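You operate a simulated robot arm through the tools that you are given. There is no shell and no other tool.

You run a simulated robot arm. Do the job below in one go: nothing can be reset, and whatever is moved stays where it is left.

TASK
Move the pressed soap to the soap tray and press the blue one.
Fine: leave it in the mould with the arm swung aside. Where these are worked on the way, their far stop is far enough and under half their travel is too little: press arm.

It is judged by the outcome, as a careful person would: the job done as asked, and still so three seconds after it is handed in. It fails if anything else is knocked over, pushed out of place, dropped, spilled or broken.

THE ROBOT
A 6-joint arm with a two-finger gripper, fixed in place. Base frame: the origin is at the foot of the arm, x ahead of it, y to its left, z up; the work surface is at about z = 0.8. Readings come in m, degrees, newtons and seconds.
With the tool pointing down near the work surface it reaches from about 0.1 to 0.7 m from the base axis. Its first joint turns from -66.0 to 66.0 degrees. Payload 2.45 kg.
Tool frame: the origin (TCP) lies between the finger pads and is the grasp point; the fingertips stand 0.03 m ahead of it; z points along the fingers, y is the line along which they close. Largest opening 0.106 m; the body of the gripper starts 0.079 m behind the TCP.
Orientation is that of the tool frame in the base frame, as [roll, pitch, yaw] about the fixed x, y, z axes, in that order (R = Rz(yaw) Ry(pitch) Rx(roll)). With the fingers straight down and closing along the base's y, the tool's x points along the base's -x, its y along +y and its z along -z.

THE INTERFACE
- The arm moves only by the tool play_rows. Its argument "deltas" is a list that holds one entry, the list of rows, each a list of 7 numbers: the turn, a rotation vector about the tool's x, y, z in units of 90 degrees (1.0 is 90 degrees), then the shift along the tool's x, y, z in units of 250 mm (1.0 is 250 mm), then the gripper command, from -1 (shut) to 1 (fully open), values between in proportion. In form: [[[wx, wy, wz, dx, dy, dz, fingers], ...]]. A call has 1 to 20 rows; each row is the pose to reach, as a shift and turn from the pose commanded when the call began, along the tool's axes at that moment. A call with a number of a shift or a turn outside -1 to 1 is refused whole. A row lasts 0.2 s, in which the tool goes at most 0.05 m and 8.6 degrees; a call with a longer step from one row to the next is refused whole, and so is a gripper value outside its range. A pose out of reach is approached as far as the arm can. The call stops where the force on the tool passes 40 N (or 10 N more than at its start, if that is more) or the arm is blocked; 0.2 s more then pass. The fingers move at their own pace (about 0.153 m/s each) and stop on an object; they squeeze with about 22 N. The grip force told is the motor's: it shows also when the fingers shut on nothing. Time passes only in rows, and 0.2 s behind the last, so rows that repeat a pose let the fingers close. It gives the time, the measured TCP pose, the force on the tool (base axes), the opening and the grip force at its end, in the units of the frame above (readings bear some noise), with the torque about the TCP (base axes, N m) and any sound that the robot's microphone picked up.
- Cameras (640 x 400 px; columns grow to the right, rows downward): "scene" is fixed at [0.0655, 0.4323, 1.3906]; the picture's right is [-0.58, -0.82, 0.00], its down [-0.57, 0.40, -0.72] and it looks along [0.59, -0.41, -0.70] (base axes); focal length 301 px, centre (320, 200). "wrist" rides on the gripper at [0.076, -0.002, -0.106] in the tool frame; the picture's right is [0.02, 1.00, 0.00], its down [-0.78, 0.02, -0.62] and it looks along [-0.62, 0.01, 0.78] (tool axes); focal length 247 px, centre (320, 200). There is no depth. A picture from a camera that has moved, and an enlarged one, comes with that camera's place and axes in the base frame and with its lens.
- snapshot(camera): a new picture of that camera. The clock stands still meanwhile.
- inspect(camera, box): a new picture of the part [left, top, right, bottom] of that camera's present view, enlarged. The clock stands still meanwhile.
- sign_off(): hands the job in; it is judged then, once.

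Places have to be worked out from the pictures, the camera data and where the tool is seen. Open the gripper and draw the arm clear of the work before you hand the job in, unless the task says otherwise.

The tools are called after "Request:" by a JSON object that holds its "fn" and its "kwargs". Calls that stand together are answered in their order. play_rows: Moves the arm, as the interface text tells. Its arguments: {"type":"object","properties":{"deltas":{"type":"array","items":{"type":"array","items":{"type":"array","items":{"type":"number"}}}}},"required":["deltas"]} The other tools are called the same way: snapshot (camera) takes a picture; inspect (camera, box) takes an enlarged picture of a part of a camera's view; sign_off () hands the job in.

At the start:

```text
time_s: 0.0
tool_pos: [0.3323, 0.1352, 1.1528]
orientation: [-180.0, 0.1, 180.0]
wrist_force: [-0.3, 0.4, 0.5]
torque: [-0.02, 0.01, -0.01]
opening: 0.1059
grasp_force: 0.0
```

scene: 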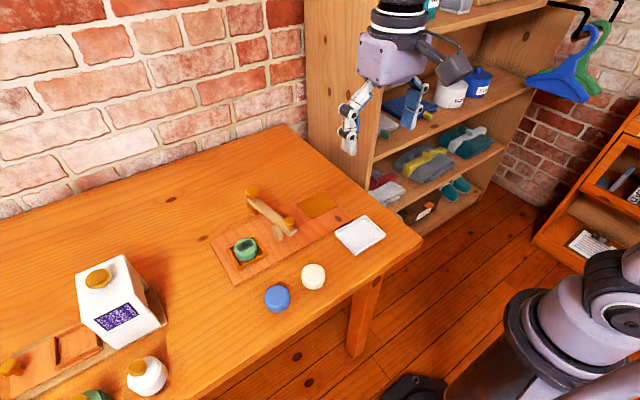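
wrist: 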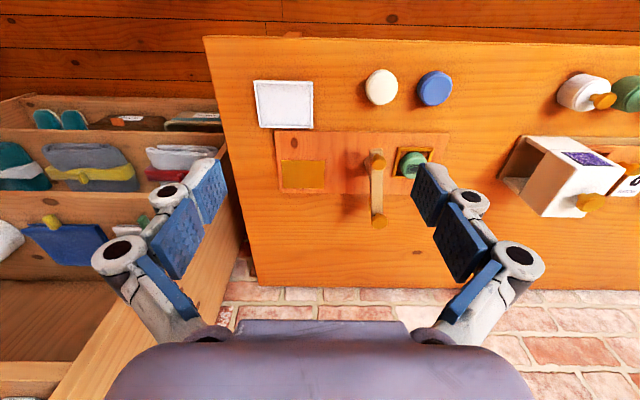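

I'll begin by looking closely at the press, the soaps and the tray.

Request:
{"fn": "inspect", "kwargs": {"camera": "scene", "box": [200, 170, 400, 320]}}

Request:
{"fn": "inspect", "kwargs": {"camera": "wrist", "box": [240, 50, 480, 250]}}

Request:
{"fn": "inspect", "kwargs": {"camera": "scene", "box": [0, 240, 200, 400]}}

```text
2.67 times, centred on (300, 245) of scene
camera zoom: at [0.0655, 0.4323, 1.3906], right [-0.58, -0.82, 0.0], down [-0.57, 0.4, -0.72], along [0.59, -0.41, -0.7], focal length 802 px, centre (373, 80)
```

zoom: 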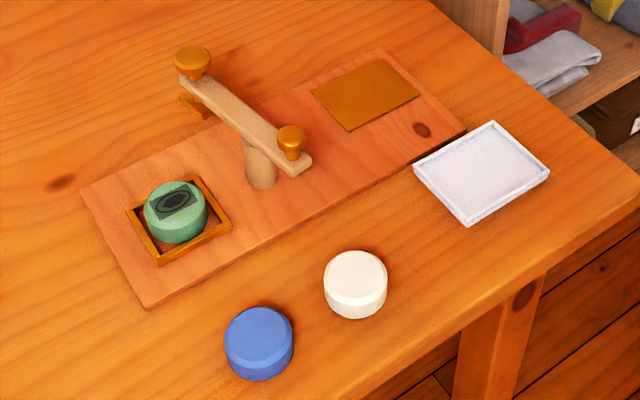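

```text
2.00 times, centred on (360, 150) of wrist
camera zoom: at [0.2565, 0.1347, 1.2591], right [-0.02, 1.0, 0.0], down [0.78, 0.02, 0.62], along [0.62, 0.01, -0.78], focal length 494 px, centre (240, 300)
```

zoom: 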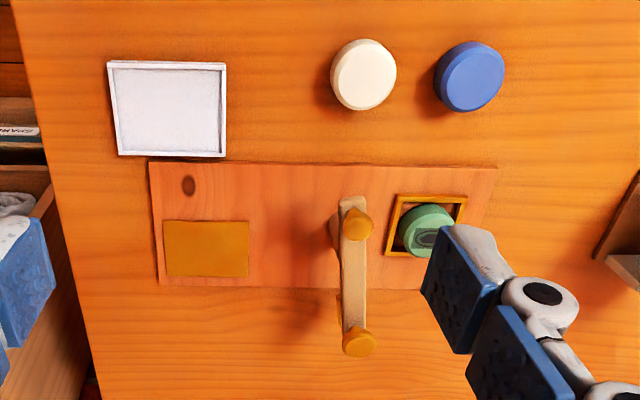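

```text
2.50 times, centred on (100, 320) of scene
camera zoom: at [0.0655, 0.4323, 1.3906], right [-0.58, -0.82, 0.0], down [-0.57, 0.4, -0.72], along [0.59, -0.41, -0.7], focal length 752 px, centre (870, -100)
```

zoom: 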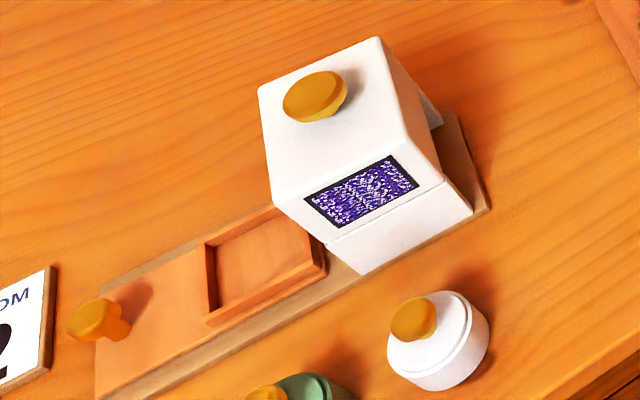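

The green soap (pressed, with a stamped mark) sits in the mould near (0.50, 0.33). The blue soap is near (0.36, 0.325), the white tray near (0.40, 0.07), and the press arm's post near (0.515, 0.246) with knobs at about z 0.895. I'll move the wrist camera closer to see how the press works.

Request:
{"fn": "play_rows", "kwargs": {"deltas": [[[0, 0, 0, -0.022, 0.092, 0.122, 1], [0, 0, 0, -0.045, 0.184, 0.245, 1], [0, 0, 0, -0.067, 0.276, 0.367, 1], [0, 0, 0, -0.09, 0.368, 0.49, 1], [0, 0, 0, -0.112, 0.46, 0.612, 1], [0, 0, 0, -0.112, 0.46, 0.612, 1]]]}}

```text
time_s: 1.4
tool_pos: [0.3629, 0.2503, 1.001]
orientation: [-180.0, 0.1, 180.0]
wrist_force: [0.9, -0.2, -0.5]
torque: [-0.03, 0.0, 0.02]
opening: 0.106
grasp_force: 0.0
```

The arm is at (0.363, 0.250, 1.001), and now I take a picture of the press from here.

Request:
{"fn": "snapshot", "kwargs": {"camera": "wrist"}}

Request:
{"fn": "inspect", "kwargs": {"camera": "wrist", "box": [200, 60, 440, 210]}}

Request:
{"fn": "inspect", "kwargs": {"camera": "scene", "box": [210, 170, 330, 270]}}

```text
taken
camera wrist: at [0.2859, 0.2495, 1.1085], right [-0.02, 1.0, 0.0], down [0.78, 0.02, 0.62], along [0.62, 0.01, -0.78], focal length 247 px, centre (320, 200)
```

wrist: 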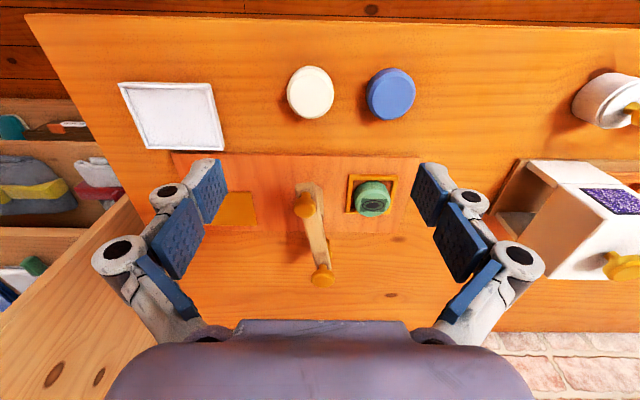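

```text
2.67 times, centred on (320, 135) of wrist
camera zoom: at [0.2859, 0.2495, 1.1085], right [-0.02, 1.0, 0.0], down [0.78, 0.02, 0.62], along [0.62, 0.01, -0.78], focal length 659 px, centre (320, 373)
```

zoom: 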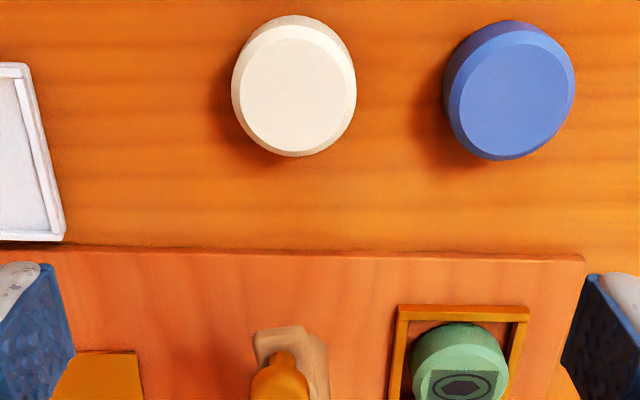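

```text
4.00 times, centred on (270, 220) of scene
camera zoom: at [0.0655, 0.4323, 1.3906], right [-0.58, -0.82, 0.0], down [-0.57, 0.4, -0.72], along [0.59, -0.41, -0.7], focal length 1204 px, centre (520, 120)
```

zoom: 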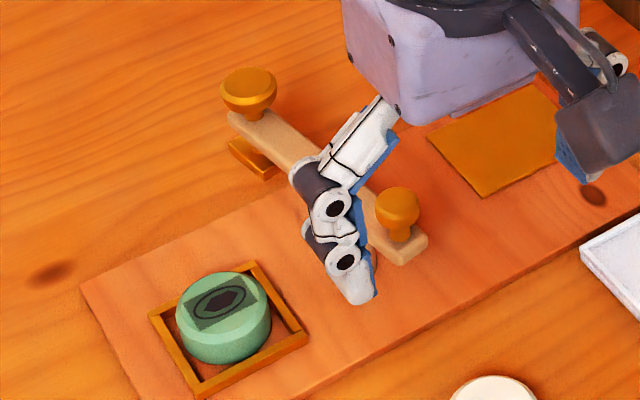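

The die is a square block under the far end of the beam, so the arm swings horizontally about the post. I'll turn the gripper 90° so that it closes along x, clear of the press beam, and hover above the green soap for a close look.

Request:
{"fn": "play_rows", "kwargs": {"deltas": [[[0, 0, 0.0909, -0.052, 0.029, 0, 1], [0, 0, 0.1818, -0.105, 0.059, 0, 1], [0, 0, 0.2727, -0.157, 0.088, 0, 1], [0, 0, 0.3636, -0.209, 0.118, 0, 1], [0, 0, 0.4545, -0.262, 0.147, 0.02, 1], [0, 0, 0.5454, -0.314, 0.177, 0.04, 1], [0, 0, 0.6363, -0.367, 0.206, 0.07, 1], [0, 0, 0.7272, -0.419, 0.236, 0.1, 1], [0, 0, 0.8181, -0.471, 0.265, 0.13, 1], [0, 0, 0.909, -0.524, 0.295, 0.16, 1], [0, 0, 1.0, -0.576, 0.324, 0.2, 1], [0, 0, 1.0, -0.576, 0.324, 0.2, 1]]]}}

```text
time_s: 4.0
tool_pos: [0.5077, 0.331, 0.9505]
orientation: [-180.0, 0.0, 89.9]
wrist_force: [-0.7, -0.5, -0.1]
torque: [0.01, -0.01, -0.03]
opening: 0.1061
grasp_force: 0.1
```

The tool is now above the mould and turned. I take pictures to refine the soap, frame and press heights.

Request:
{"fn": "snapshot", "kwargs": {"camera": "wrist"}}

Request:
{"fn": "inspect", "kwargs": {"camera": "wrist", "box": [200, 60, 440, 210]}}

Request:
{"fn": "inspect", "kwargs": {"camera": "scene", "box": [200, 150, 360, 270]}}

```text
taken
camera wrist: at [0.5063, 0.4077, 1.0576], right [1.0, 0.02, 0.0], down [0.02, -0.78, 0.62], along [0.01, -0.62, -0.78], focal length 247 px, centre (320, 200)
```

wrist: 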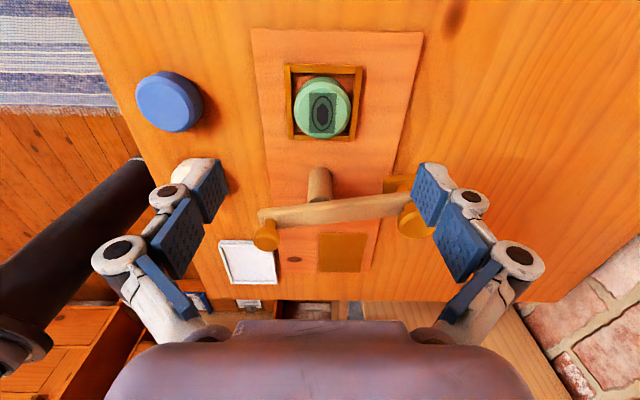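

```text
2.67 times, centred on (320, 135) of wrist
camera zoom: at [0.5063, 0.4077, 1.0576], right [1.0, 0.02, 0.0], down [0.02, -0.78, 0.62], along [0.01, -0.62, -0.78], focal length 659 px, centre (320, 373)
```

zoom: 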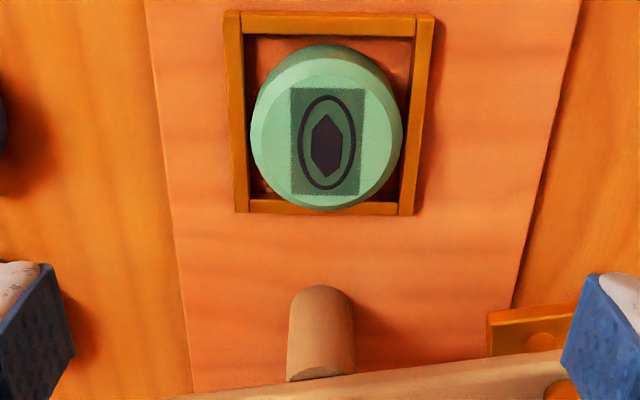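

```text
3.33 times, centred on (280, 210) of scene
camera zoom: at [0.0655, 0.4323, 1.3906], right [-0.58, -0.82, 0.0], down [-0.57, 0.4, -0.72], along [0.59, -0.41, -0.7], focal length 1003 px, centre (453, 167)
```

zoom: 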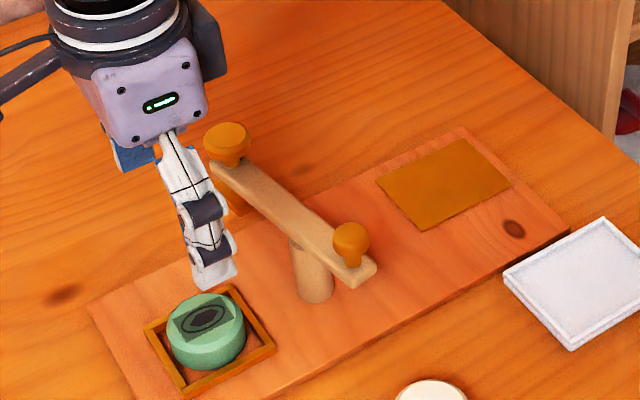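

The frame is about 0.068 m square, centred near (0.509, 0.334). The green soap is about 0.052 m across with its top at about z 0.833, so I'll grip it just above the frame. I'm lowering to a safe height to check the clearance.

Request:
{"fn": "play_rows", "kwargs": {"deltas": [[[0, 0, 0, 0, 0.006, 0.08, 1], [0, 0, 0, 0, 0.006, 0.16, 1], [0, 0, 0, 0, 0.006, 0.24, 1], [0, 0, 0, 0, 0.006, 0.32, 1], [0, 0, 0, 0, 0.006, 0.32, 1]]]}}

```text
time_s: 5.2
tool_pos: [0.5078, 0.3306, 0.8694]
orientation: [180.0, 0.0, 90.0]
wrist_force: [0.8, 0.6, 0.7]
torque: [0.02, 0.0, 0.02]
opening: 0.106
grasp_force: 0.1
```

Fingertips should be at about z 0.84 now. I check the views from both cameras.

Request:
{"fn": "snapshot", "kwargs": {"camera": "wrist"}}

Request:
{"fn": "inspect", "kwargs": {"camera": "wrist", "box": [220, 60, 420, 185]}}

Request:
{"fn": "inspect", "kwargs": {"camera": "scene", "box": [200, 190, 300, 260]}}

```text
taken
camera wrist: at [0.5061, 0.4074, 0.9766], right [1.0, 0.02, 0.0], down [0.02, -0.78, 0.62], along [0.01, -0.62, -0.78], focal length 247 px, centre (320, 200)
```

wrist: 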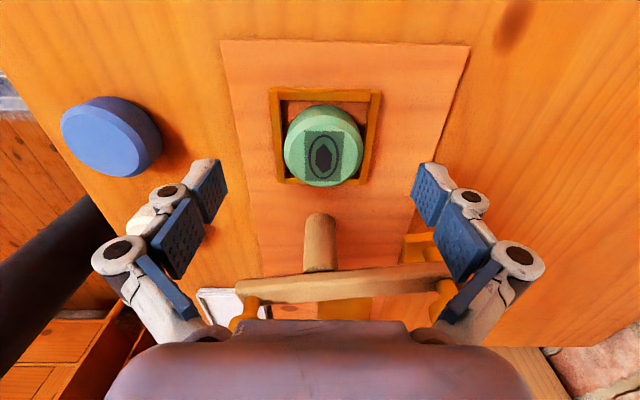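

```text
3.20 times, centred on (320, 122) of wrist
camera zoom: at [0.5061, 0.4074, 0.9766], right [1.0, 0.02, 0.0], down [0.02, -0.78, 0.62], along [0.01, -0.62, -0.78], focal length 790 px, centre (320, 448)
```

zoom: 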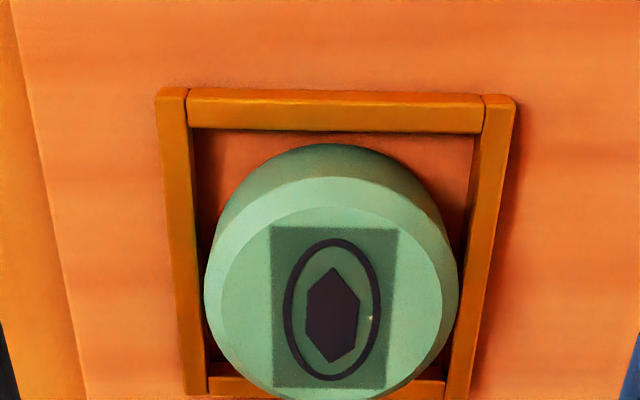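

```text
5.71 times, centred on (250, 225) of scene
camera zoom: at [0.0655, 0.4323, 1.3906], right [-0.58, -0.82, 0.0], down [-0.57, 0.4, -0.72], along [0.59, -0.41, -0.7], focal length 1720 px, centre (720, 57)
```

zoom: 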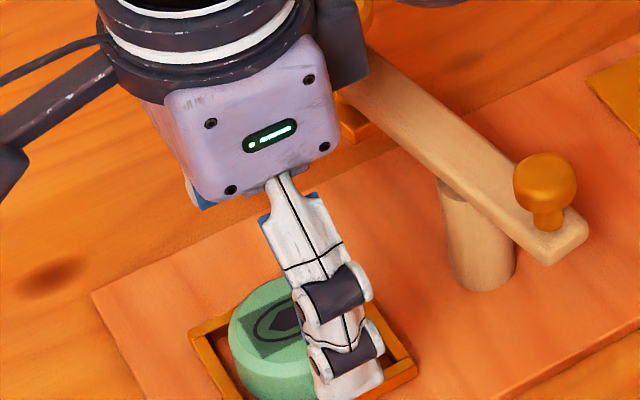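

Triangulating the two wrist views gives the frame top at about z 0.812 and the soap top at about z 0.833, so there are about 2 cm of soap to grip. I lower the fingertips to about z 0.819 and close.

Request:
{"fn": "play_rows", "kwargs": {"deltas": [[[0, 0, 0, 0, 0.004, 0.04, 1], [0, 0, 0, 0, 0.004, 0.08, 1], [0, 0, 0, 0, 0.004, 0.08, 1], [0, 0, 0, 0, 0.004, 0.08, -0.4], [0, 0, 0, 0, 0.004, 0.08, -0.4], [0, 0, 0, 0, 0.004, 0.08, -0.4]]]}}

```text
time_s: 6.6
tool_pos: [0.5082, 0.3316, 0.8506]
orientation: [-180.0, -0.1, 90.0]
wrist_force: [0.2, 0.4, 10.4]
torque: [0.01, 0.03, -0.03]
opening: 0.051
grasp_force: 21.9
```

The fingers stopped at 0.051 with grip force, and there's about 10 N upward on the tool. The tips may be touching the frame, so I look.

Request:
{"fn": "inspect", "kwargs": {"camera": "wrist", "box": [220, 60, 420, 185]}}

Request:
{"fn": "inspect", "kwargs": {"camera": "scene", "box": [200, 190, 300, 260]}}

```text
3.20 times, centred on (320, 122) of wrist
camera zoom: at [0.506, 0.4091, 0.9574], right [1.0, 0.02, 0.0], down [0.02, -0.78, 0.62], along [0.01, -0.62, -0.78], focal length 790 px, centre (320, 448)
```

zoom: 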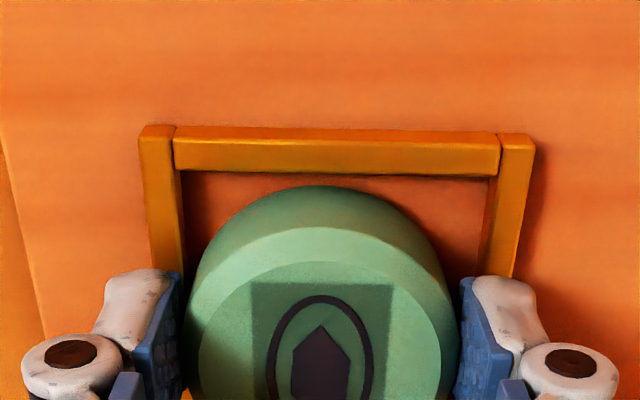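

```text
5.71 times, centred on (250, 225) of scene
camera zoom: at [0.0653, 0.4322, 1.3906], right [-0.58, -0.82, 0.0], down [-0.57, 0.4, -0.72], along [0.59, -0.41, -0.7], focal length 1720 px, centre (720, 57)
```

zoom: 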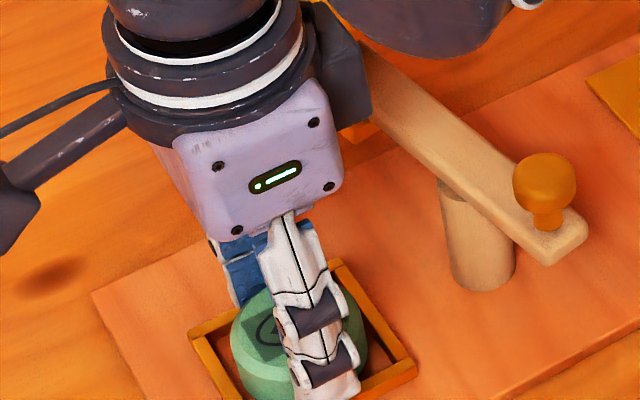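

The grip is centred on the soap and straight. I lift it straight up, slowly at first.

Request:
{"fn": "play_rows", "kwargs": {"deltas": [[[0, 0, 0, 0, 0, -0.02, -0.4], [0, 0, 0, 0, 0, -0.06, -0.4], [0, 0, 0, 0, 0, -0.12, -0.4], [0, 0, 0, 0, 0, -0.2, -0.4], [0, 0, 0, 0, 0, -0.28, -0.4], [0, 0, 0, 0, 0, -0.36, -0.4], [0, 0, 0, 0, 0, -0.44, -0.4], [0, 0, 0, 0, 0, -0.44, -0.4]]]}}

Request:
{"fn": "inspect", "kwargs": {"camera": "wrist", "box": [200, 60, 440, 210]}}

Request:
{"fn": "snapshot", "kwargs": {"camera": "scene"}}

```text
time_s: 8.4
tool_pos: [0.5067, 0.3337, 0.9615]
orientation: [180.0, 0.0, 90.0]
wrist_force: [0.1, 0.3, 0.3]
torque: [0.0, 0.0, 0.04]
opening: 0.0511
grasp_force: 21.7
```

```text
2.67 times, centred on (320, 135) of wrist
camera zoom: at [0.5061, 0.4104, 1.0679], right [1.0, 0.02, 0.0], down [0.02, -0.78, 0.62], along [0.01, -0.62, -0.78], focal length 659 px, centre (320, 373)
```

zoom: 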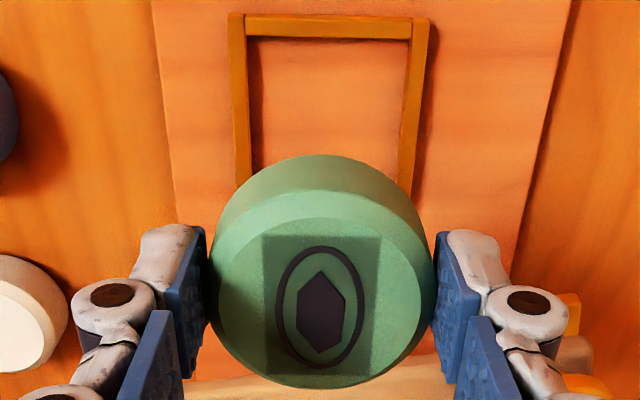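

```text
taken
```

scene: 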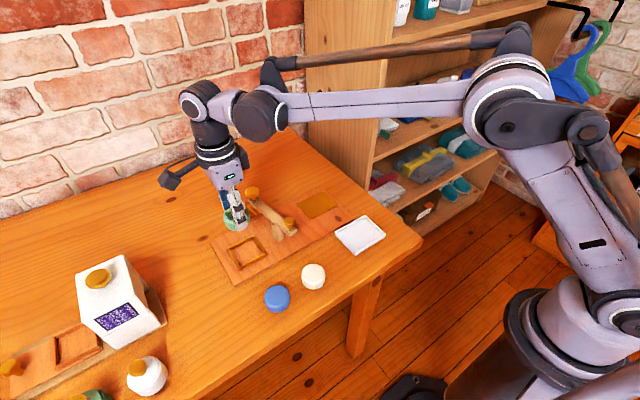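

The soap is held firmly (opening 0.051) and level. I pull back toward x 0.40 so it clears the press knobs, then carry it toward the tray while turning the gripper back.

Request:
{"fn": "play_rows", "kwargs": {"deltas": [[[0, 0, 0, 0, -0.1, -0.06, -0.4], [0, 0, 0, 0, -0.21, -0.12, -0.4], [0, 0, 0, 0, -0.32, -0.12, -0.4], [0, 0, 0, 0, -0.424, -0.12, -0.4], [0, 0, -0.0909, -0.09, -0.424, -0.12, -0.4], [0, 0, -0.1818, -0.18, -0.424, -0.12, -0.4], [0, 0, -0.2727, -0.27, -0.424, -0.12, -0.4], [0, 0, -0.3636, -0.36, -0.424, -0.12, -0.4], [0, 0, -0.4545, -0.45, -0.424, -0.12, -0.4], [0, 0, -0.5454, -0.54, -0.424, -0.12, -0.4], [0, 0, -0.6363, -0.63, -0.424, -0.12, -0.4], [0, 0, -0.7272, -0.72, -0.424, -0.12, -0.4], [0, 0, -0.8181, -0.81, -0.424, -0.12, -0.4], [0, 0, -0.909, -0.9, -0.424, -0.12, -0.4], [0, 0, -1.0, -0.99, -0.424, -0.12, -0.4], [0, 0, -1.0, -0.99, -0.424, -0.12, -0.4]]]}}

Request:
{"fn": "snapshot", "kwargs": {"camera": "wrist"}}

Request:
{"fn": "snapshot", "kwargs": {"camera": "scene"}}

```text
time_s: 11.8
tool_pos: [0.4002, 0.0852, 0.9896]
orientation: [179.9, 0.0, -179.9]
wrist_force: [0.1, 0.0, -0.7]
torque: [-0.03, 0.01, -0.02]
opening: 0.0507
grasp_force: 22.0
```

```text
taken
camera wrist: at [0.3248, 0.0841, 1.0959], right [-0.02, 1.0, 0.0], down [0.78, 0.02, 0.62], along [0.62, 0.02, -0.78], focal length 247 px, centre (320, 200)
```

wrist: 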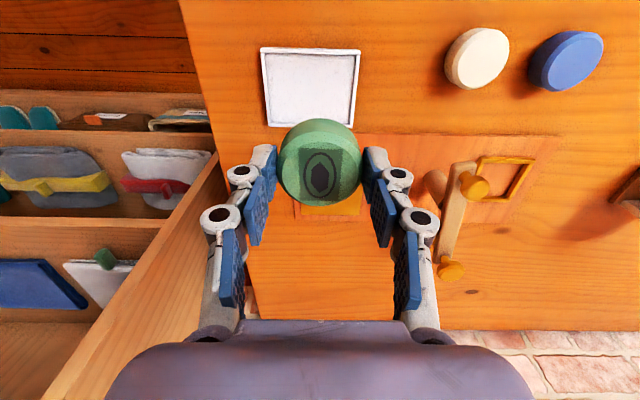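

```text
taken
```

scene: 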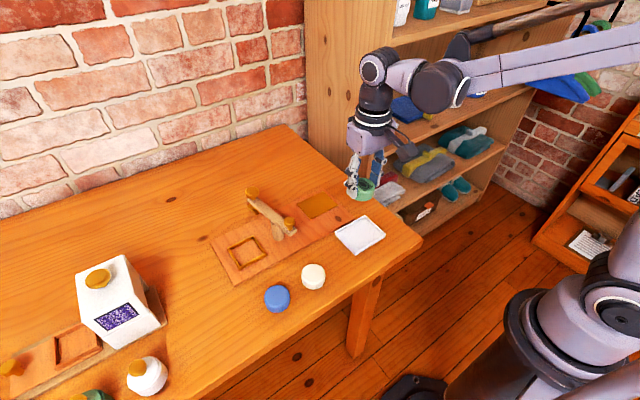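

From this view the tray's centre is about (0.400, 0.076) and spans about 0.08 × 0.10 m. I lower the soap to just above the tray floor, with the tool about 1 cm further right.

Request:
{"fn": "play_rows", "kwargs": {"deltas": [[[0, 0, 0, 0, -0.036, 0.0, -0.4], [0, 0, 0, 0, -0.036, 0.1, -0.4], [0, 0, 0, 0, -0.036, 0.2, -0.4], [0, 0, 0, 0, -0.036, 0.3, -0.4], [0, 0, 0, 0, -0.036, 0.4, -0.4], [0, 0, 0, 0, -0.036, 0.48, -0.4], [0, 0, 0, 0, -0.036, 0.53, -0.4], [0, 0, 0, 0, -0.036, 0.53, -0.4]]]}}

Request:
{"fn": "snapshot", "kwargs": {"camera": "wrist"}}

Request:
{"fn": "inspect", "kwargs": {"camera": "scene", "box": [300, 180, 420, 270]}}

```text
time_s: 13.6
tool_pos: [0.4, 0.0766, 0.8564]
orientation: [-180.0, 0.0, 180.0]
wrist_force: [-0.2, 0.1, -1.4]
torque: [-0.01, 0.02, 0.0]
opening: 0.0508
grasp_force: 22.2
```

```text
taken
camera wrist: at [0.3246, 0.075, 0.9628], right [-0.02, 1.0, 0.0], down [0.78, 0.02, 0.62], along [0.62, 0.01, -0.78], focal length 247 px, centre (320, 200)
```

wrist: 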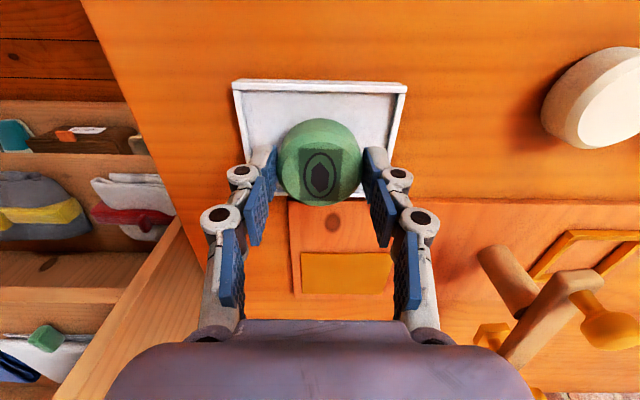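

```text
4.44 times, centred on (360, 225) of scene
camera zoom: at [0.0655, 0.4323, 1.3906], right [-0.58, -0.82, 0.0], down [-0.57, 0.4, -0.72], along [0.59, -0.41, -0.7], focal length 1337 px, centre (142, 89)
```

zoom: 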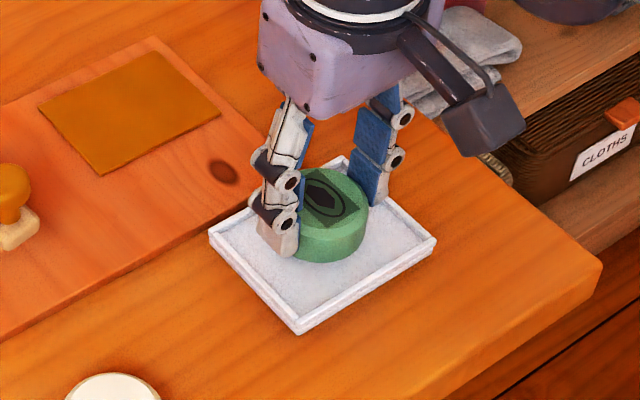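

The soap is centred over the tray and about 1 cm above its floor. I lower it gently in small steps.

Request:
{"fn": "play_rows", "kwargs": {"deltas": [[[0, 0, 0, 0, 0, 0.008, -0.4], [0, 0, 0, 0, 0, 0.016, -0.4], [0, 0, 0, 0, 0, 0.024, -0.4], [0, 0, 0, 0, 0, 0.024, -0.4]]]}}

```text
time_s: 14.6
tool_pos: [0.3996, 0.0756, 0.8523]
orientation: [180.0, 0.1, -180.0]
wrist_force: [-0.8, 0.4, -1.3]
torque: [-0.01, 0.05, -0.01]
opening: 0.051
grasp_force: 22.3
```

No contact yet at z 0.852, so I continue down a few millimetres.

Request:
{"fn": "play_rows", "kwargs": {"deltas": [[[0, 0, 0, 0, 0, 0.006, -0.4], [0, 0, 0, 0, 0, 0.012, -0.4], [0, 0, 0, 0, 0, 0.016, -0.4], [0, 0, 0, 0, 0, 0.016, -0.4]]]}}

Request:
{"fn": "inspect", "kwargs": {"camera": "scene", "box": [320, 200, 400, 260]}}

```text
time_s: 15.6
tool_pos: [0.4028, 0.076, 0.8479]
orientation: [179.9, 0.1, -179.9]
wrist_force: [1.4, -0.7, 18.4]
torque: [-0.04, -0.08, 0.03]
opening: 0.051
grasp_force: 21.5
```

```text
6.67 times, centred on (360, 230) of scene
camera zoom: at [0.0653, 0.4323, 1.3906], right [-0.58, -0.82, 0.0], down [-0.57, 0.4, -0.72], along [0.59, -0.41, -0.7], focal length 2006 px, centre (53, 0)
```

zoom: 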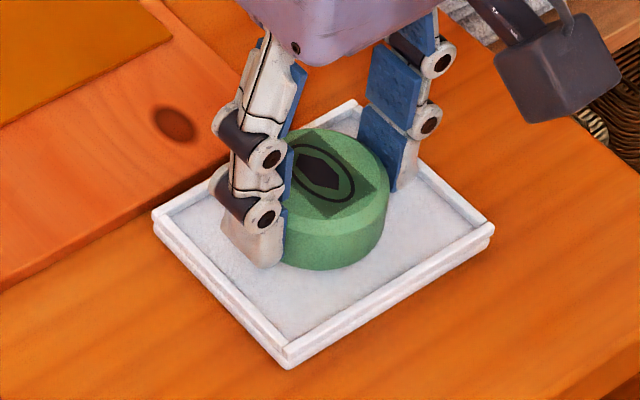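

There is 18 N of contact, so the soap is resting on the tray floor. I ease off, open slightly (staying inside the tray walls), then lift.

Request:
{"fn": "play_rows", "kwargs": {"deltas": [[[0, 0, 0, 0, 0, -0.004, -0.4], [0, 0, 0, 0, 0, -0.004, 0.15], [0, 0, 0, 0, 0, -0.004, 0.15], [0, 0, 0, 0, 0, -0.03, 0.15], [0, 0, 0, 0, 0, -0.08, 0.15], [0, 0, 0, 0, 0, -0.2, 0.15], [0, 0, 0, 0, 0, -0.35, 0.3], [0, 0, 0, 0, 0, -0.5, 0.6], [0, 0, 0, 0, 0, -0.5, 1]]]}}

Request:
{"fn": "snapshot", "kwargs": {"camera": "wrist"}}

Request:
{"fn": "snapshot", "kwargs": {"camera": "scene"}}

```text
time_s: 17.6
tool_pos: [0.401, 0.0775, 0.9728]
orientation: [-180.0, 0.0, -180.0]
wrist_force: [-0.3, -0.4, 0.5]
torque: [-0.05, -0.01, -0.01]
opening: 0.1059
grasp_force: 0.1
```

```text
taken
camera wrist: at [0.3239, 0.0758, 1.0798], right [-0.02, 1.0, 0.0], down [0.78, 0.02, 0.62], along [0.62, 0.01, -0.78], focal length 247 px, centre (320, 200)
```

wrist: 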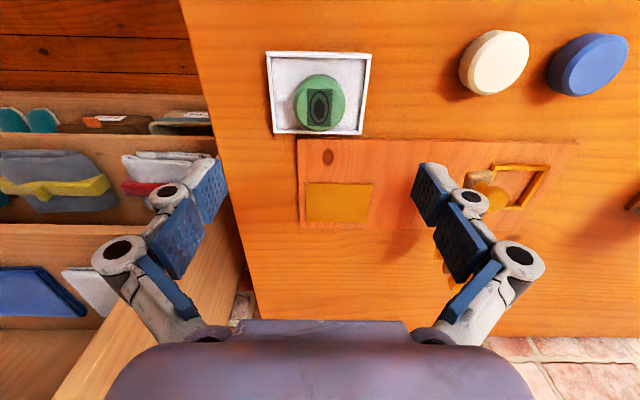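

```text
taken
```

scene: 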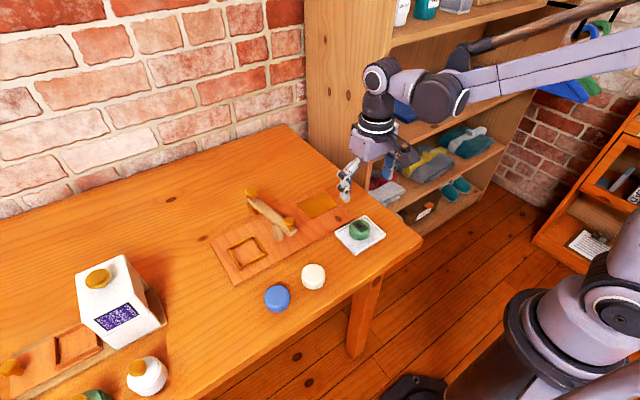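

The green soap is in the tray. I check it in close-up before moving on.

Request:
{"fn": "inspect", "kwargs": {"camera": "scene", "box": [320, 200, 400, 260]}}

Request:
{"fn": "inspect", "kwargs": {"camera": "wrist", "box": [240, 20, 400, 150]}}

```text
6.67 times, centred on (360, 230) of scene
camera zoom: at [0.0655, 0.4323, 1.3906], right [-0.58, -0.82, 0.0], down [-0.57, 0.4, -0.72], along [0.59, -0.41, -0.7], focal length 2006 px, centre (53, 0)
```

zoom: 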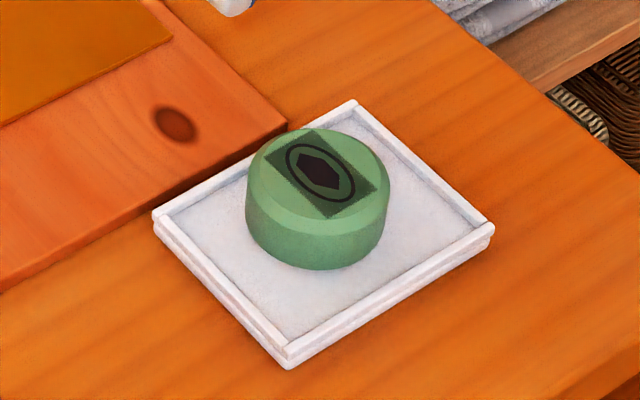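

```text
3.08 times, centred on (320, 85) of wrist
camera zoom: at [0.3239, 0.0758, 1.0798], right [-0.02, 1.0, 0.0], down [0.78, 0.02, 0.62], along [0.62, 0.01, -0.78], focal length 760 px, centre (320, 554)
```

zoom: 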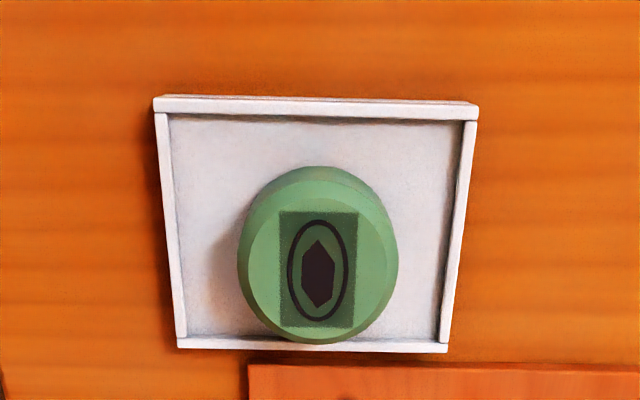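

The pressed soap sits flat inside the tray. Next I fly to above the blue soap, near (0.361, 0.328), turning the gripper so it closes along x again, clear of the white soap.

Request:
{"fn": "play_rows", "kwargs": {"deltas": [[[0, 0, 0.0909, 0.014, 0.09, 0, 1], [0, 0, 0.1818, 0.028, 0.18, 0, 1], [0, 0, 0.2727, 0.042, 0.27, 0, 1], [0, 0, 0.3636, 0.056, 0.36, 0, 1], [0, 0, 0.4545, 0.07, 0.45, 0, 1], [0, 0, 0.5454, 0.084, 0.54, 0, 1], [0, 0, 0.6363, 0.098, 0.63, 0, 1], [0, 0, 0.7272, 0.112, 0.72, 0.02, 1], [0, 0, 0.8181, 0.13, 0.82, 0.04, 1], [0, 0, 0.909, 0.146, 0.91, 0.06, 1], [0, 0, 1.0, 0.16, 1.0, 0.09, 1], [0, 0, 1.0, 0.16, 1.0, 0.09, 1]]]}}

Request:
{"fn": "snapshot", "kwargs": {"camera": "wrist"}}

Request:
{"fn": "inspect", "kwargs": {"camera": "wrist", "box": [200, 60, 440, 210]}}

Request:
{"fn": "inspect", "kwargs": {"camera": "scene", "box": [220, 230, 340, 320]}}

```text
time_s: 20.2
tool_pos: [0.3624, 0.3284, 0.9501]
orientation: [-180.0, -0.1, 89.9]
wrist_force: [0.1, -0.1, 0.4]
torque: [-0.01, -0.03, 0.01]
opening: 0.1059
grasp_force: 0.0
```

```text
taken
camera wrist: at [0.3601, 0.4051, 1.0567], right [1.0, 0.02, 0.0], down [0.02, -0.78, 0.62], along [0.01, -0.62, -0.78], focal length 247 px, centre (320, 200)
```

wrist: 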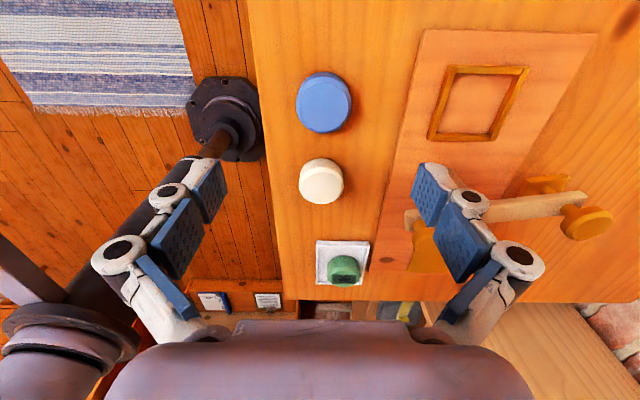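

```text
2.67 times, centred on (320, 135) of wrist
camera zoom: at [0.3601, 0.4051, 1.0567], right [1.0, 0.02, 0.0], down [0.02, -0.78, 0.62], along [0.01, -0.62, -0.78], focal length 659 px, centre (320, 373)
```

zoom: 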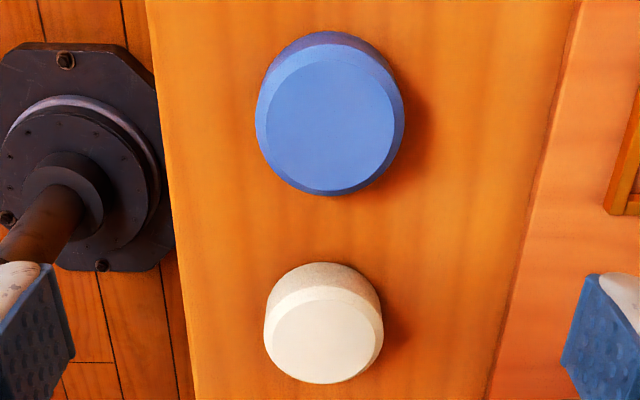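

```text
4.44 times, centred on (280, 275) of scene
camera zoom: at [0.0655, 0.4323, 1.3906], right [-0.58, -0.82, 0.0], down [-0.57, 0.4, -0.72], along [0.59, -0.41, -0.7], focal length 1337 px, centre (498, -133)
```

zoom: 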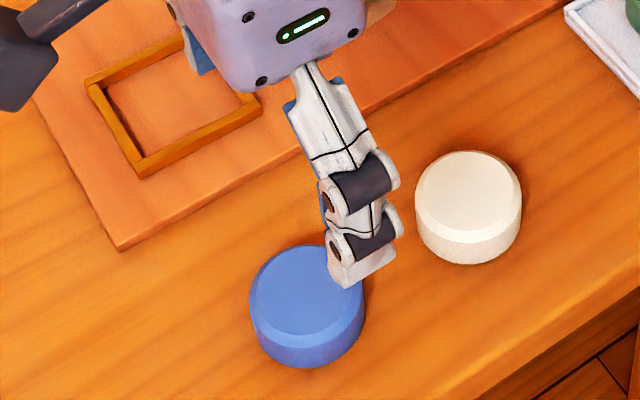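

The blue soap's top centre works out near (0.364, 0.333), with its top at about z 0.83 and a diameter of 0.051. I shift slightly and lower to z 0.88 to check the alignment.

Request:
{"fn": "play_rows", "kwargs": {"deltas": [[[0, 0, 0, 0.018, 0.005, 0.07, 1], [0, 0, 0, 0.018, 0.005, 0.14, 1], [0, 0, 0, 0.018, 0.005, 0.21, 1], [0, 0, 0, 0.018, 0.005, 0.28, 1], [0, 0, 0, 0.018, 0.005, 0.28, 1]]]}}

Request:
{"fn": "snapshot", "kwargs": {"camera": "wrist"}}

Request:
{"fn": "inspect", "kwargs": {"camera": "wrist", "box": [200, 60, 440, 210]}}

```text
time_s: 21.4
tool_pos: [0.3618, 0.3295, 0.88]
orientation: [180.0, -0.1, 90.0]
wrist_force: [0.1, -0.1, -0.7]
torque: [-0.04, 0.02, 0.01]
opening: 0.1062
grasp_force: 0.1
```

```text
taken
camera wrist: at [0.3615, 0.4071, 0.9867], right [1.0, 0.02, 0.0], down [0.02, -0.78, 0.62], along [0.01, -0.62, -0.78], focal length 247 px, centre (320, 200)
```

wrist: 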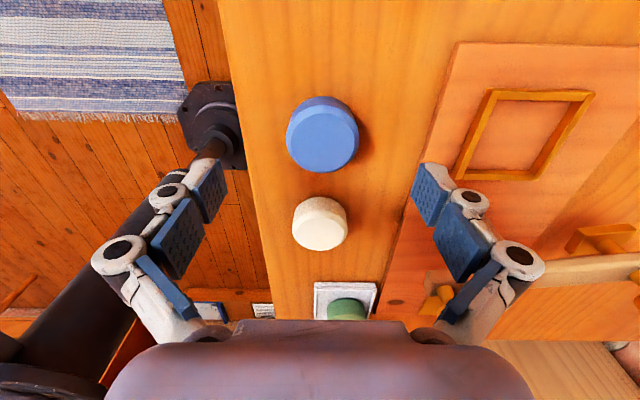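

```text
2.67 times, centred on (320, 135) of wrist
camera zoom: at [0.3615, 0.4071, 0.9867], right [1.0, 0.02, 0.0], down [0.02, -0.78, 0.62], along [0.01, -0.62, -0.78], focal length 659 px, centre (320, 373)
```

zoom: 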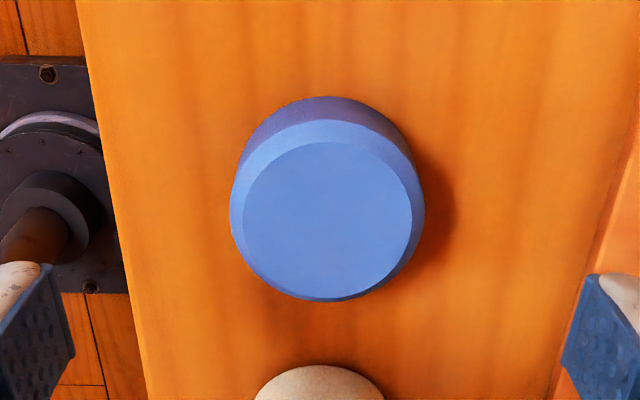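

The alignment in x looks good, and the soap is about 2–3 mm further toward +y, so I correct for that. Then I lower to z 0.847 and close.

Request:
{"fn": "play_rows", "kwargs": {"deltas": [[[0, 0, 0, 0.01, 0.002, 0.05, 1], [0, 0, 0, 0.01, 0.002, 0.1, 1], [0, 0, 0, 0.01, 0.002, 0.132, 1], [0, 0, 0, 0.01, 0.002, 0.132, 1], [0, 0, 0, 0.01, 0.002, 0.132, -0.4], [0, 0, 0, 0.01, 0.002, 0.132, -0.4], [0, 0, 0, 0.01, 0.002, 0.132, -0.4]]]}}

Request:
{"fn": "inspect", "kwargs": {"camera": "wrist", "box": [200, 60, 440, 210]}}

Request:
{"fn": "inspect", "kwargs": {"camera": "scene", "box": [220, 230, 340, 320]}}

```text
time_s: 23.0
tool_pos: [0.3638, 0.3324, 0.8471]
orientation: [179.9, -0.1, 90.1]
wrist_force: [-1.3, 0.7, 8.7]
torque: [0.0, -0.1, -0.03]
opening: 0.0513
grasp_force: 22.2
```

```text
2.67 times, centred on (320, 135) of wrist
camera zoom: at [0.3619, 0.4093, 0.9534], right [1.0, 0.02, 0.0], down [0.02, -0.78, 0.62], along [0.01, -0.62, -0.78], focal length 659 px, centre (320, 373)
```

zoom: 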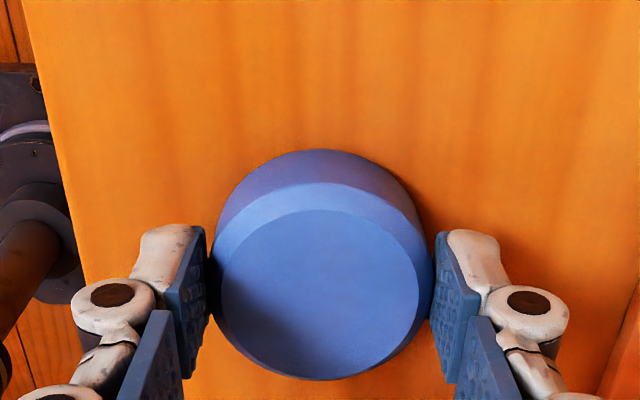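

```text
4.44 times, centred on (280, 275) of scene
camera zoom: at [0.0654, 0.4322, 1.3906], right [-0.58, -0.82, 0.0], down [-0.57, 0.4, -0.72], along [0.59, -0.41, -0.7], focal length 1337 px, centre (498, -133)
```

zoom: 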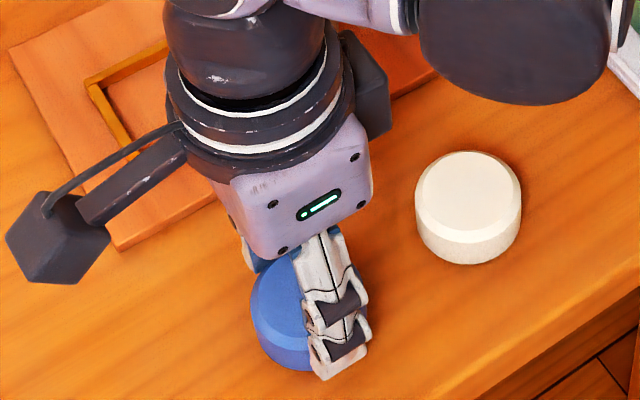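

The blue soap is gripped (0.051 opening). The small upward force also showed here on the open table, so it comes from the grip itself and not from the frame. I lift and carry it to above the mould.

Request:
{"fn": "play_rows", "kwargs": {"deltas": [[[0, 0, 0, 0, 0, -0.03, -0.4], [0, 0, 0, 0, 0, -0.1, -0.4], [0, 0, 0, 0, 0, -0.2, -0.4], [0, 0, 0, 0, 0, -0.3, -0.4], [0, 0, 0, 0, 0.05, -0.36, -0.4], [0, 0, 0, -0.002, 0.14, -0.36, -0.4], [0, 0, 0, -0.004, 0.24, -0.36, -0.4], [0, 0, 0, -0.008, 0.34, -0.36, -0.4], [0, 0, 0, -0.01, 0.44, -0.36, -0.4], [0, 0, 0, -0.013, 0.53, -0.36, -0.4], [0, 0, 0, -0.0148, 0.577, -0.36, -0.4], [0, 0, 0, -0.0148, 0.577, -0.36, -0.4]]]}}

Request:
{"fn": "snapshot", "kwargs": {"camera": "wrist"}}

Request:
{"fn": "inspect", "kwargs": {"camera": "wrist", "box": [200, 60, 440, 210]}}

Request:
{"fn": "inspect", "kwargs": {"camera": "scene", "box": [200, 190, 300, 260]}}

```text
time_s: 25.6
tool_pos: [0.509, 0.3284, 0.9358]
orientation: [180.0, 0.0, 90.1]
wrist_force: [-0.5, -0.6, -1.2]
torque: [0.02, 0.02, 0.0]
opening: 0.0509
grasp_force: 21.8
```

```text
taken
camera wrist: at [0.5063, 0.4061, 1.0433], right [1.0, 0.02, 0.0], down [0.02, -0.78, 0.62], along [0.01, -0.62, -0.78], focal length 247 px, centre (320, 200)
```

wrist: 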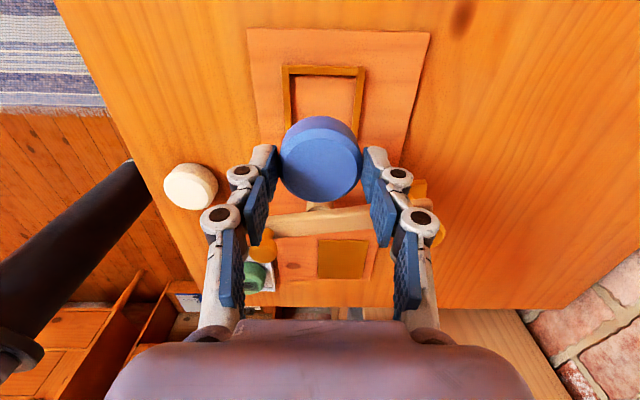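

```text
2.67 times, centred on (320, 135) of wrist
camera zoom: at [0.5063, 0.4061, 1.0433], right [1.0, 0.02, 0.0], down [0.02, -0.78, 0.62], along [0.01, -0.62, -0.78], focal length 659 px, centre (320, 373)
```

zoom: 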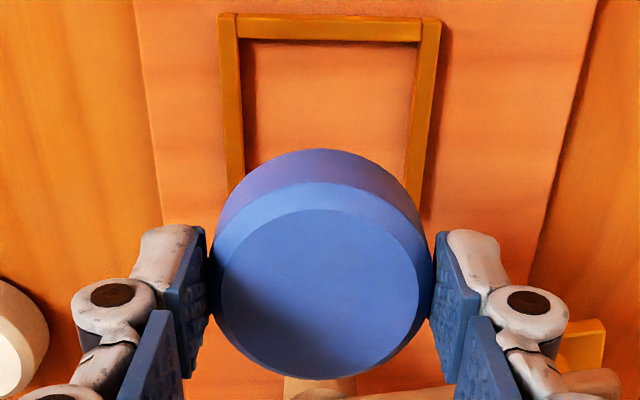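

```text
5.71 times, centred on (250, 225) of scene
camera zoom: at [0.0655, 0.4323, 1.3906], right [-0.58, -0.82, 0.0], down [-0.57, 0.4, -0.72], along [0.59, -0.41, -0.7], focal length 1720 px, centre (720, 57)
```

zoom: 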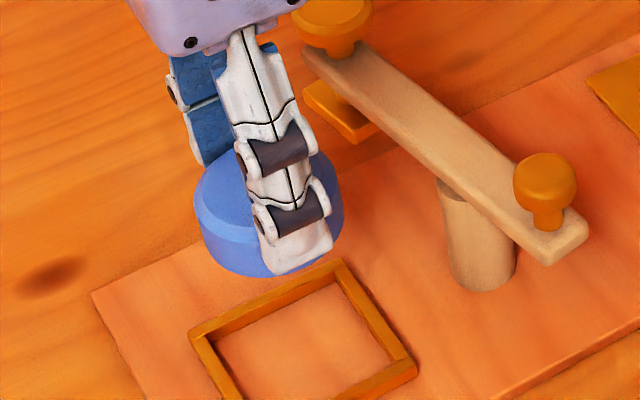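

In this view the mould's centre is about 2.5 mm further +y and 1.7 mm further +x than the held soap. I correct for that and lower to just above the frame, then check again.

Request:
{"fn": "play_rows", "kwargs": {"deltas": [[[0, 0, 0, 0.01, 0.007, 0.07, -0.4], [0, 0, 0, 0.01, 0.007, 0.14, -0.4], [0, 0, 0, 0.01, 0.007, 0.21, -0.4], [0, 0, 0, 0.01, 0.007, 0.28, -0.4], [0, 0, 0, 0.01, 0.007, 0.28, -0.4]]]}}

Request:
{"fn": "inspect", "kwargs": {"camera": "wrist", "box": [200, 60, 440, 210]}}

Request:
{"fn": "inspect", "kwargs": {"camera": "scene", "box": [210, 210, 290, 270]}}

```text
time_s: 26.8
tool_pos: [0.5095, 0.3325, 0.8644]
orientation: [180.0, 0.0, 90.1]
wrist_force: [0.2, -0.2, -0.2]
torque: [0.01, 0.01, 0.01]
opening: 0.0509
grasp_force: 21.8
```

```text
2.67 times, centred on (320, 135) of wrist
camera zoom: at [0.5082, 0.4096, 0.9726], right [1.0, 0.02, 0.0], down [0.02, -0.78, 0.62], along [0.01, -0.62, -0.78], focal length 659 px, centre (320, 373)
```

zoom: 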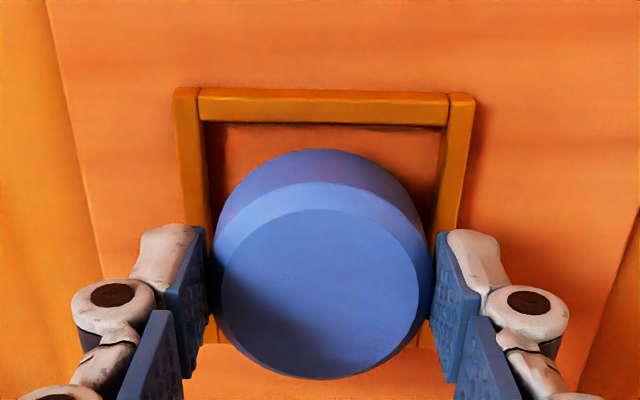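

```text
6.67 times, centred on (250, 240) of scene
camera zoom: at [0.0655, 0.4323, 1.3906], right [-0.58, -0.82, 0.0], down [-0.57, 0.4, -0.72], along [0.59, -0.41, -0.7], focal length 2006 px, centre (787, -67)
```

zoom: 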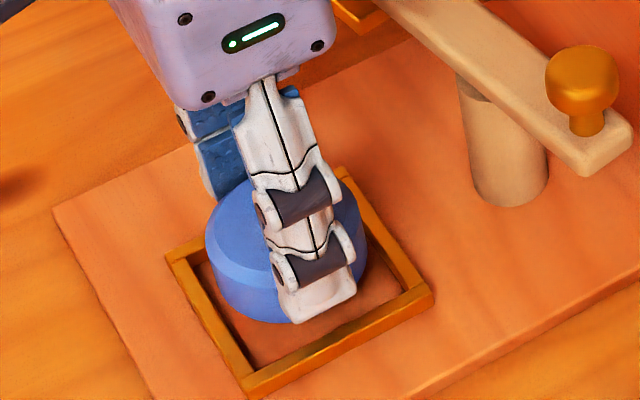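

The soap now lines up with the mould in both axes to within about 0.5 mm. I lower it slowly into the frame.

Request:
{"fn": "play_rows", "kwargs": {"deltas": [[[0, 0, 0, 0, 0, 0.008, -0.4], [0, 0, 0, 0, 0, 0.016, -0.4], [0, 0, 0, 0, 0, 0.024, -0.4], [0, 0, 0, 0, 0, 0.03, -0.4], [0, 0, 0, 0, 0, 0.03, -0.4]]]}}

Request:
{"fn": "inspect", "kwargs": {"camera": "wrist", "box": [200, 60, 440, 210]}}

Request:
{"fn": "inspect", "kwargs": {"camera": "scene", "box": [210, 210, 290, 270]}}

```text
time_s: 28.0
tool_pos: [0.5088, 0.3315, 0.8588]
orientation: [180.0, 0.0, 90.0]
wrist_force: [-0.2, -0.1, -0.9]
torque: [-0.04, 0.0, -0.03]
opening: 0.0505
grasp_force: 22.0
```

```text
2.67 times, centred on (320, 135) of wrist
camera zoom: at [0.5075, 0.409, 0.9658], right [1.0, 0.02, 0.0], down [0.02, -0.78, 0.62], along [0.01, -0.62, -0.78], focal length 659 px, centre (320, 373)
```

zoom: 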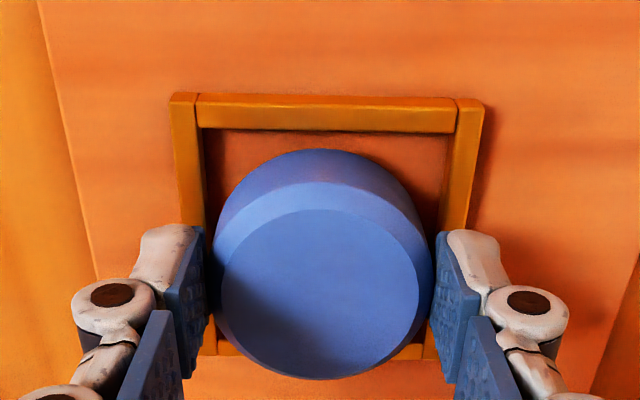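

```text
6.67 times, centred on (250, 240) of scene
camera zoom: at [0.0655, 0.4323, 1.3906], right [-0.58, -0.82, 0.0], down [-0.57, 0.4, -0.72], along [0.59, -0.41, -0.7], focal length 2006 px, centre (787, -67)
```

zoom: 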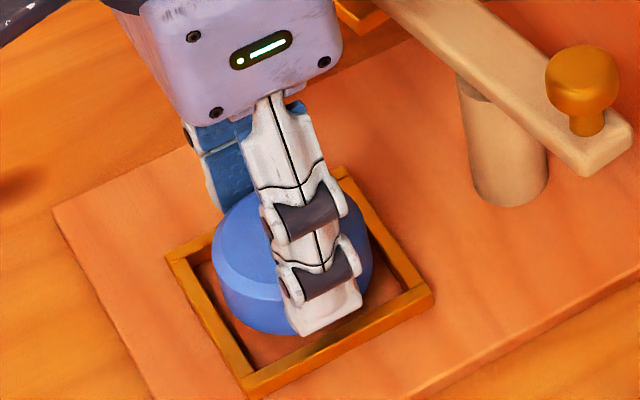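

There's no contact yet and the alignment holds. I continue down in small steps until the soap touches the mould floor.

Request:
{"fn": "play_rows", "kwargs": {"deltas": [[[0, 0, 0, 0, 0, 0.006, -0.4], [0, 0, 0, 0, 0, 0.012, -0.4], [0, 0, 0, 0, 0, 0.016, -0.4], [0, 0, 0, 0, 0, 0.016, -0.4]]]}}

```text
time_s: 29.0
tool_pos: [0.5096, 0.3315, 0.8537]
orientation: [180.0, 0.0, 90.0]
wrist_force: [0.0, 0.8, -0.3]
torque: [-0.03, 0.01, 0.01]
opening: 0.0508
grasp_force: 22.0
```

Still no contact at z 0.854, so I go down another 2 mm.

Request:
{"fn": "play_rows", "kwargs": {"deltas": [[[0, 0, 0, 0, 0, 0.004, -0.4], [0, 0, 0, 0, 0, 0.008, -0.4], [0, 0, 0, 0, 0, 0.008, -0.4]]]}}

Request:
{"fn": "inspect", "kwargs": {"camera": "wrist", "box": [200, 60, 440, 210]}}

Request:
{"fn": "inspect", "kwargs": {"camera": "scene", "box": [210, 210, 290, 270]}}

```text
time_s: 29.8
tool_pos: [0.5082, 0.3319, 0.8543]
orientation: [179.9, -0.1, 90.0]
wrist_force: [3.0, 0.4, 19.6]
torque: [-0.02, -0.12, 0.01]
opening: 0.0507
grasp_force: 22.2
```

```text
2.67 times, centred on (320, 135) of wrist
camera zoom: at [0.5066, 0.4086, 0.9613], right [1.0, 0.02, 0.0], down [0.02, -0.78, 0.62], along [0.01, -0.62, -0.78], focal length 659 px, centre (320, 373)
```

zoom: 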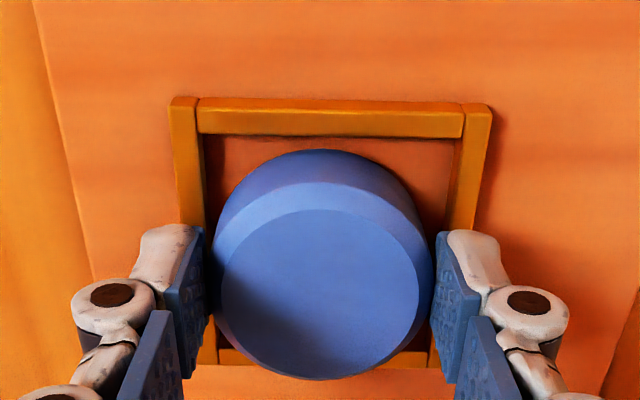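

```text
6.67 times, centred on (250, 240) of scene
camera zoom: at [0.0653, 0.4321, 1.3906], right [-0.58, -0.82, 0.0], down [-0.57, 0.4, -0.72], along [0.59, -0.41, -0.7], focal length 2006 px, centre (787, -67)
```

zoom: 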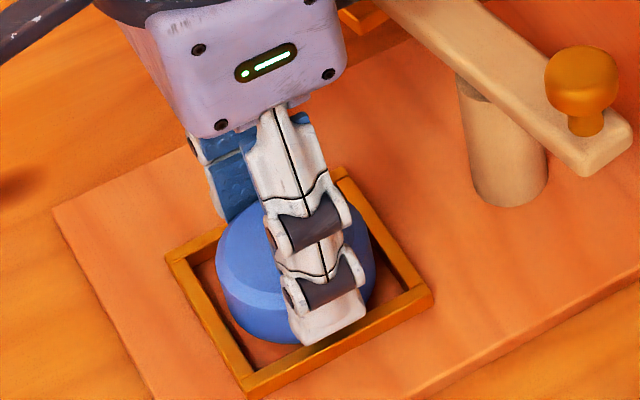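

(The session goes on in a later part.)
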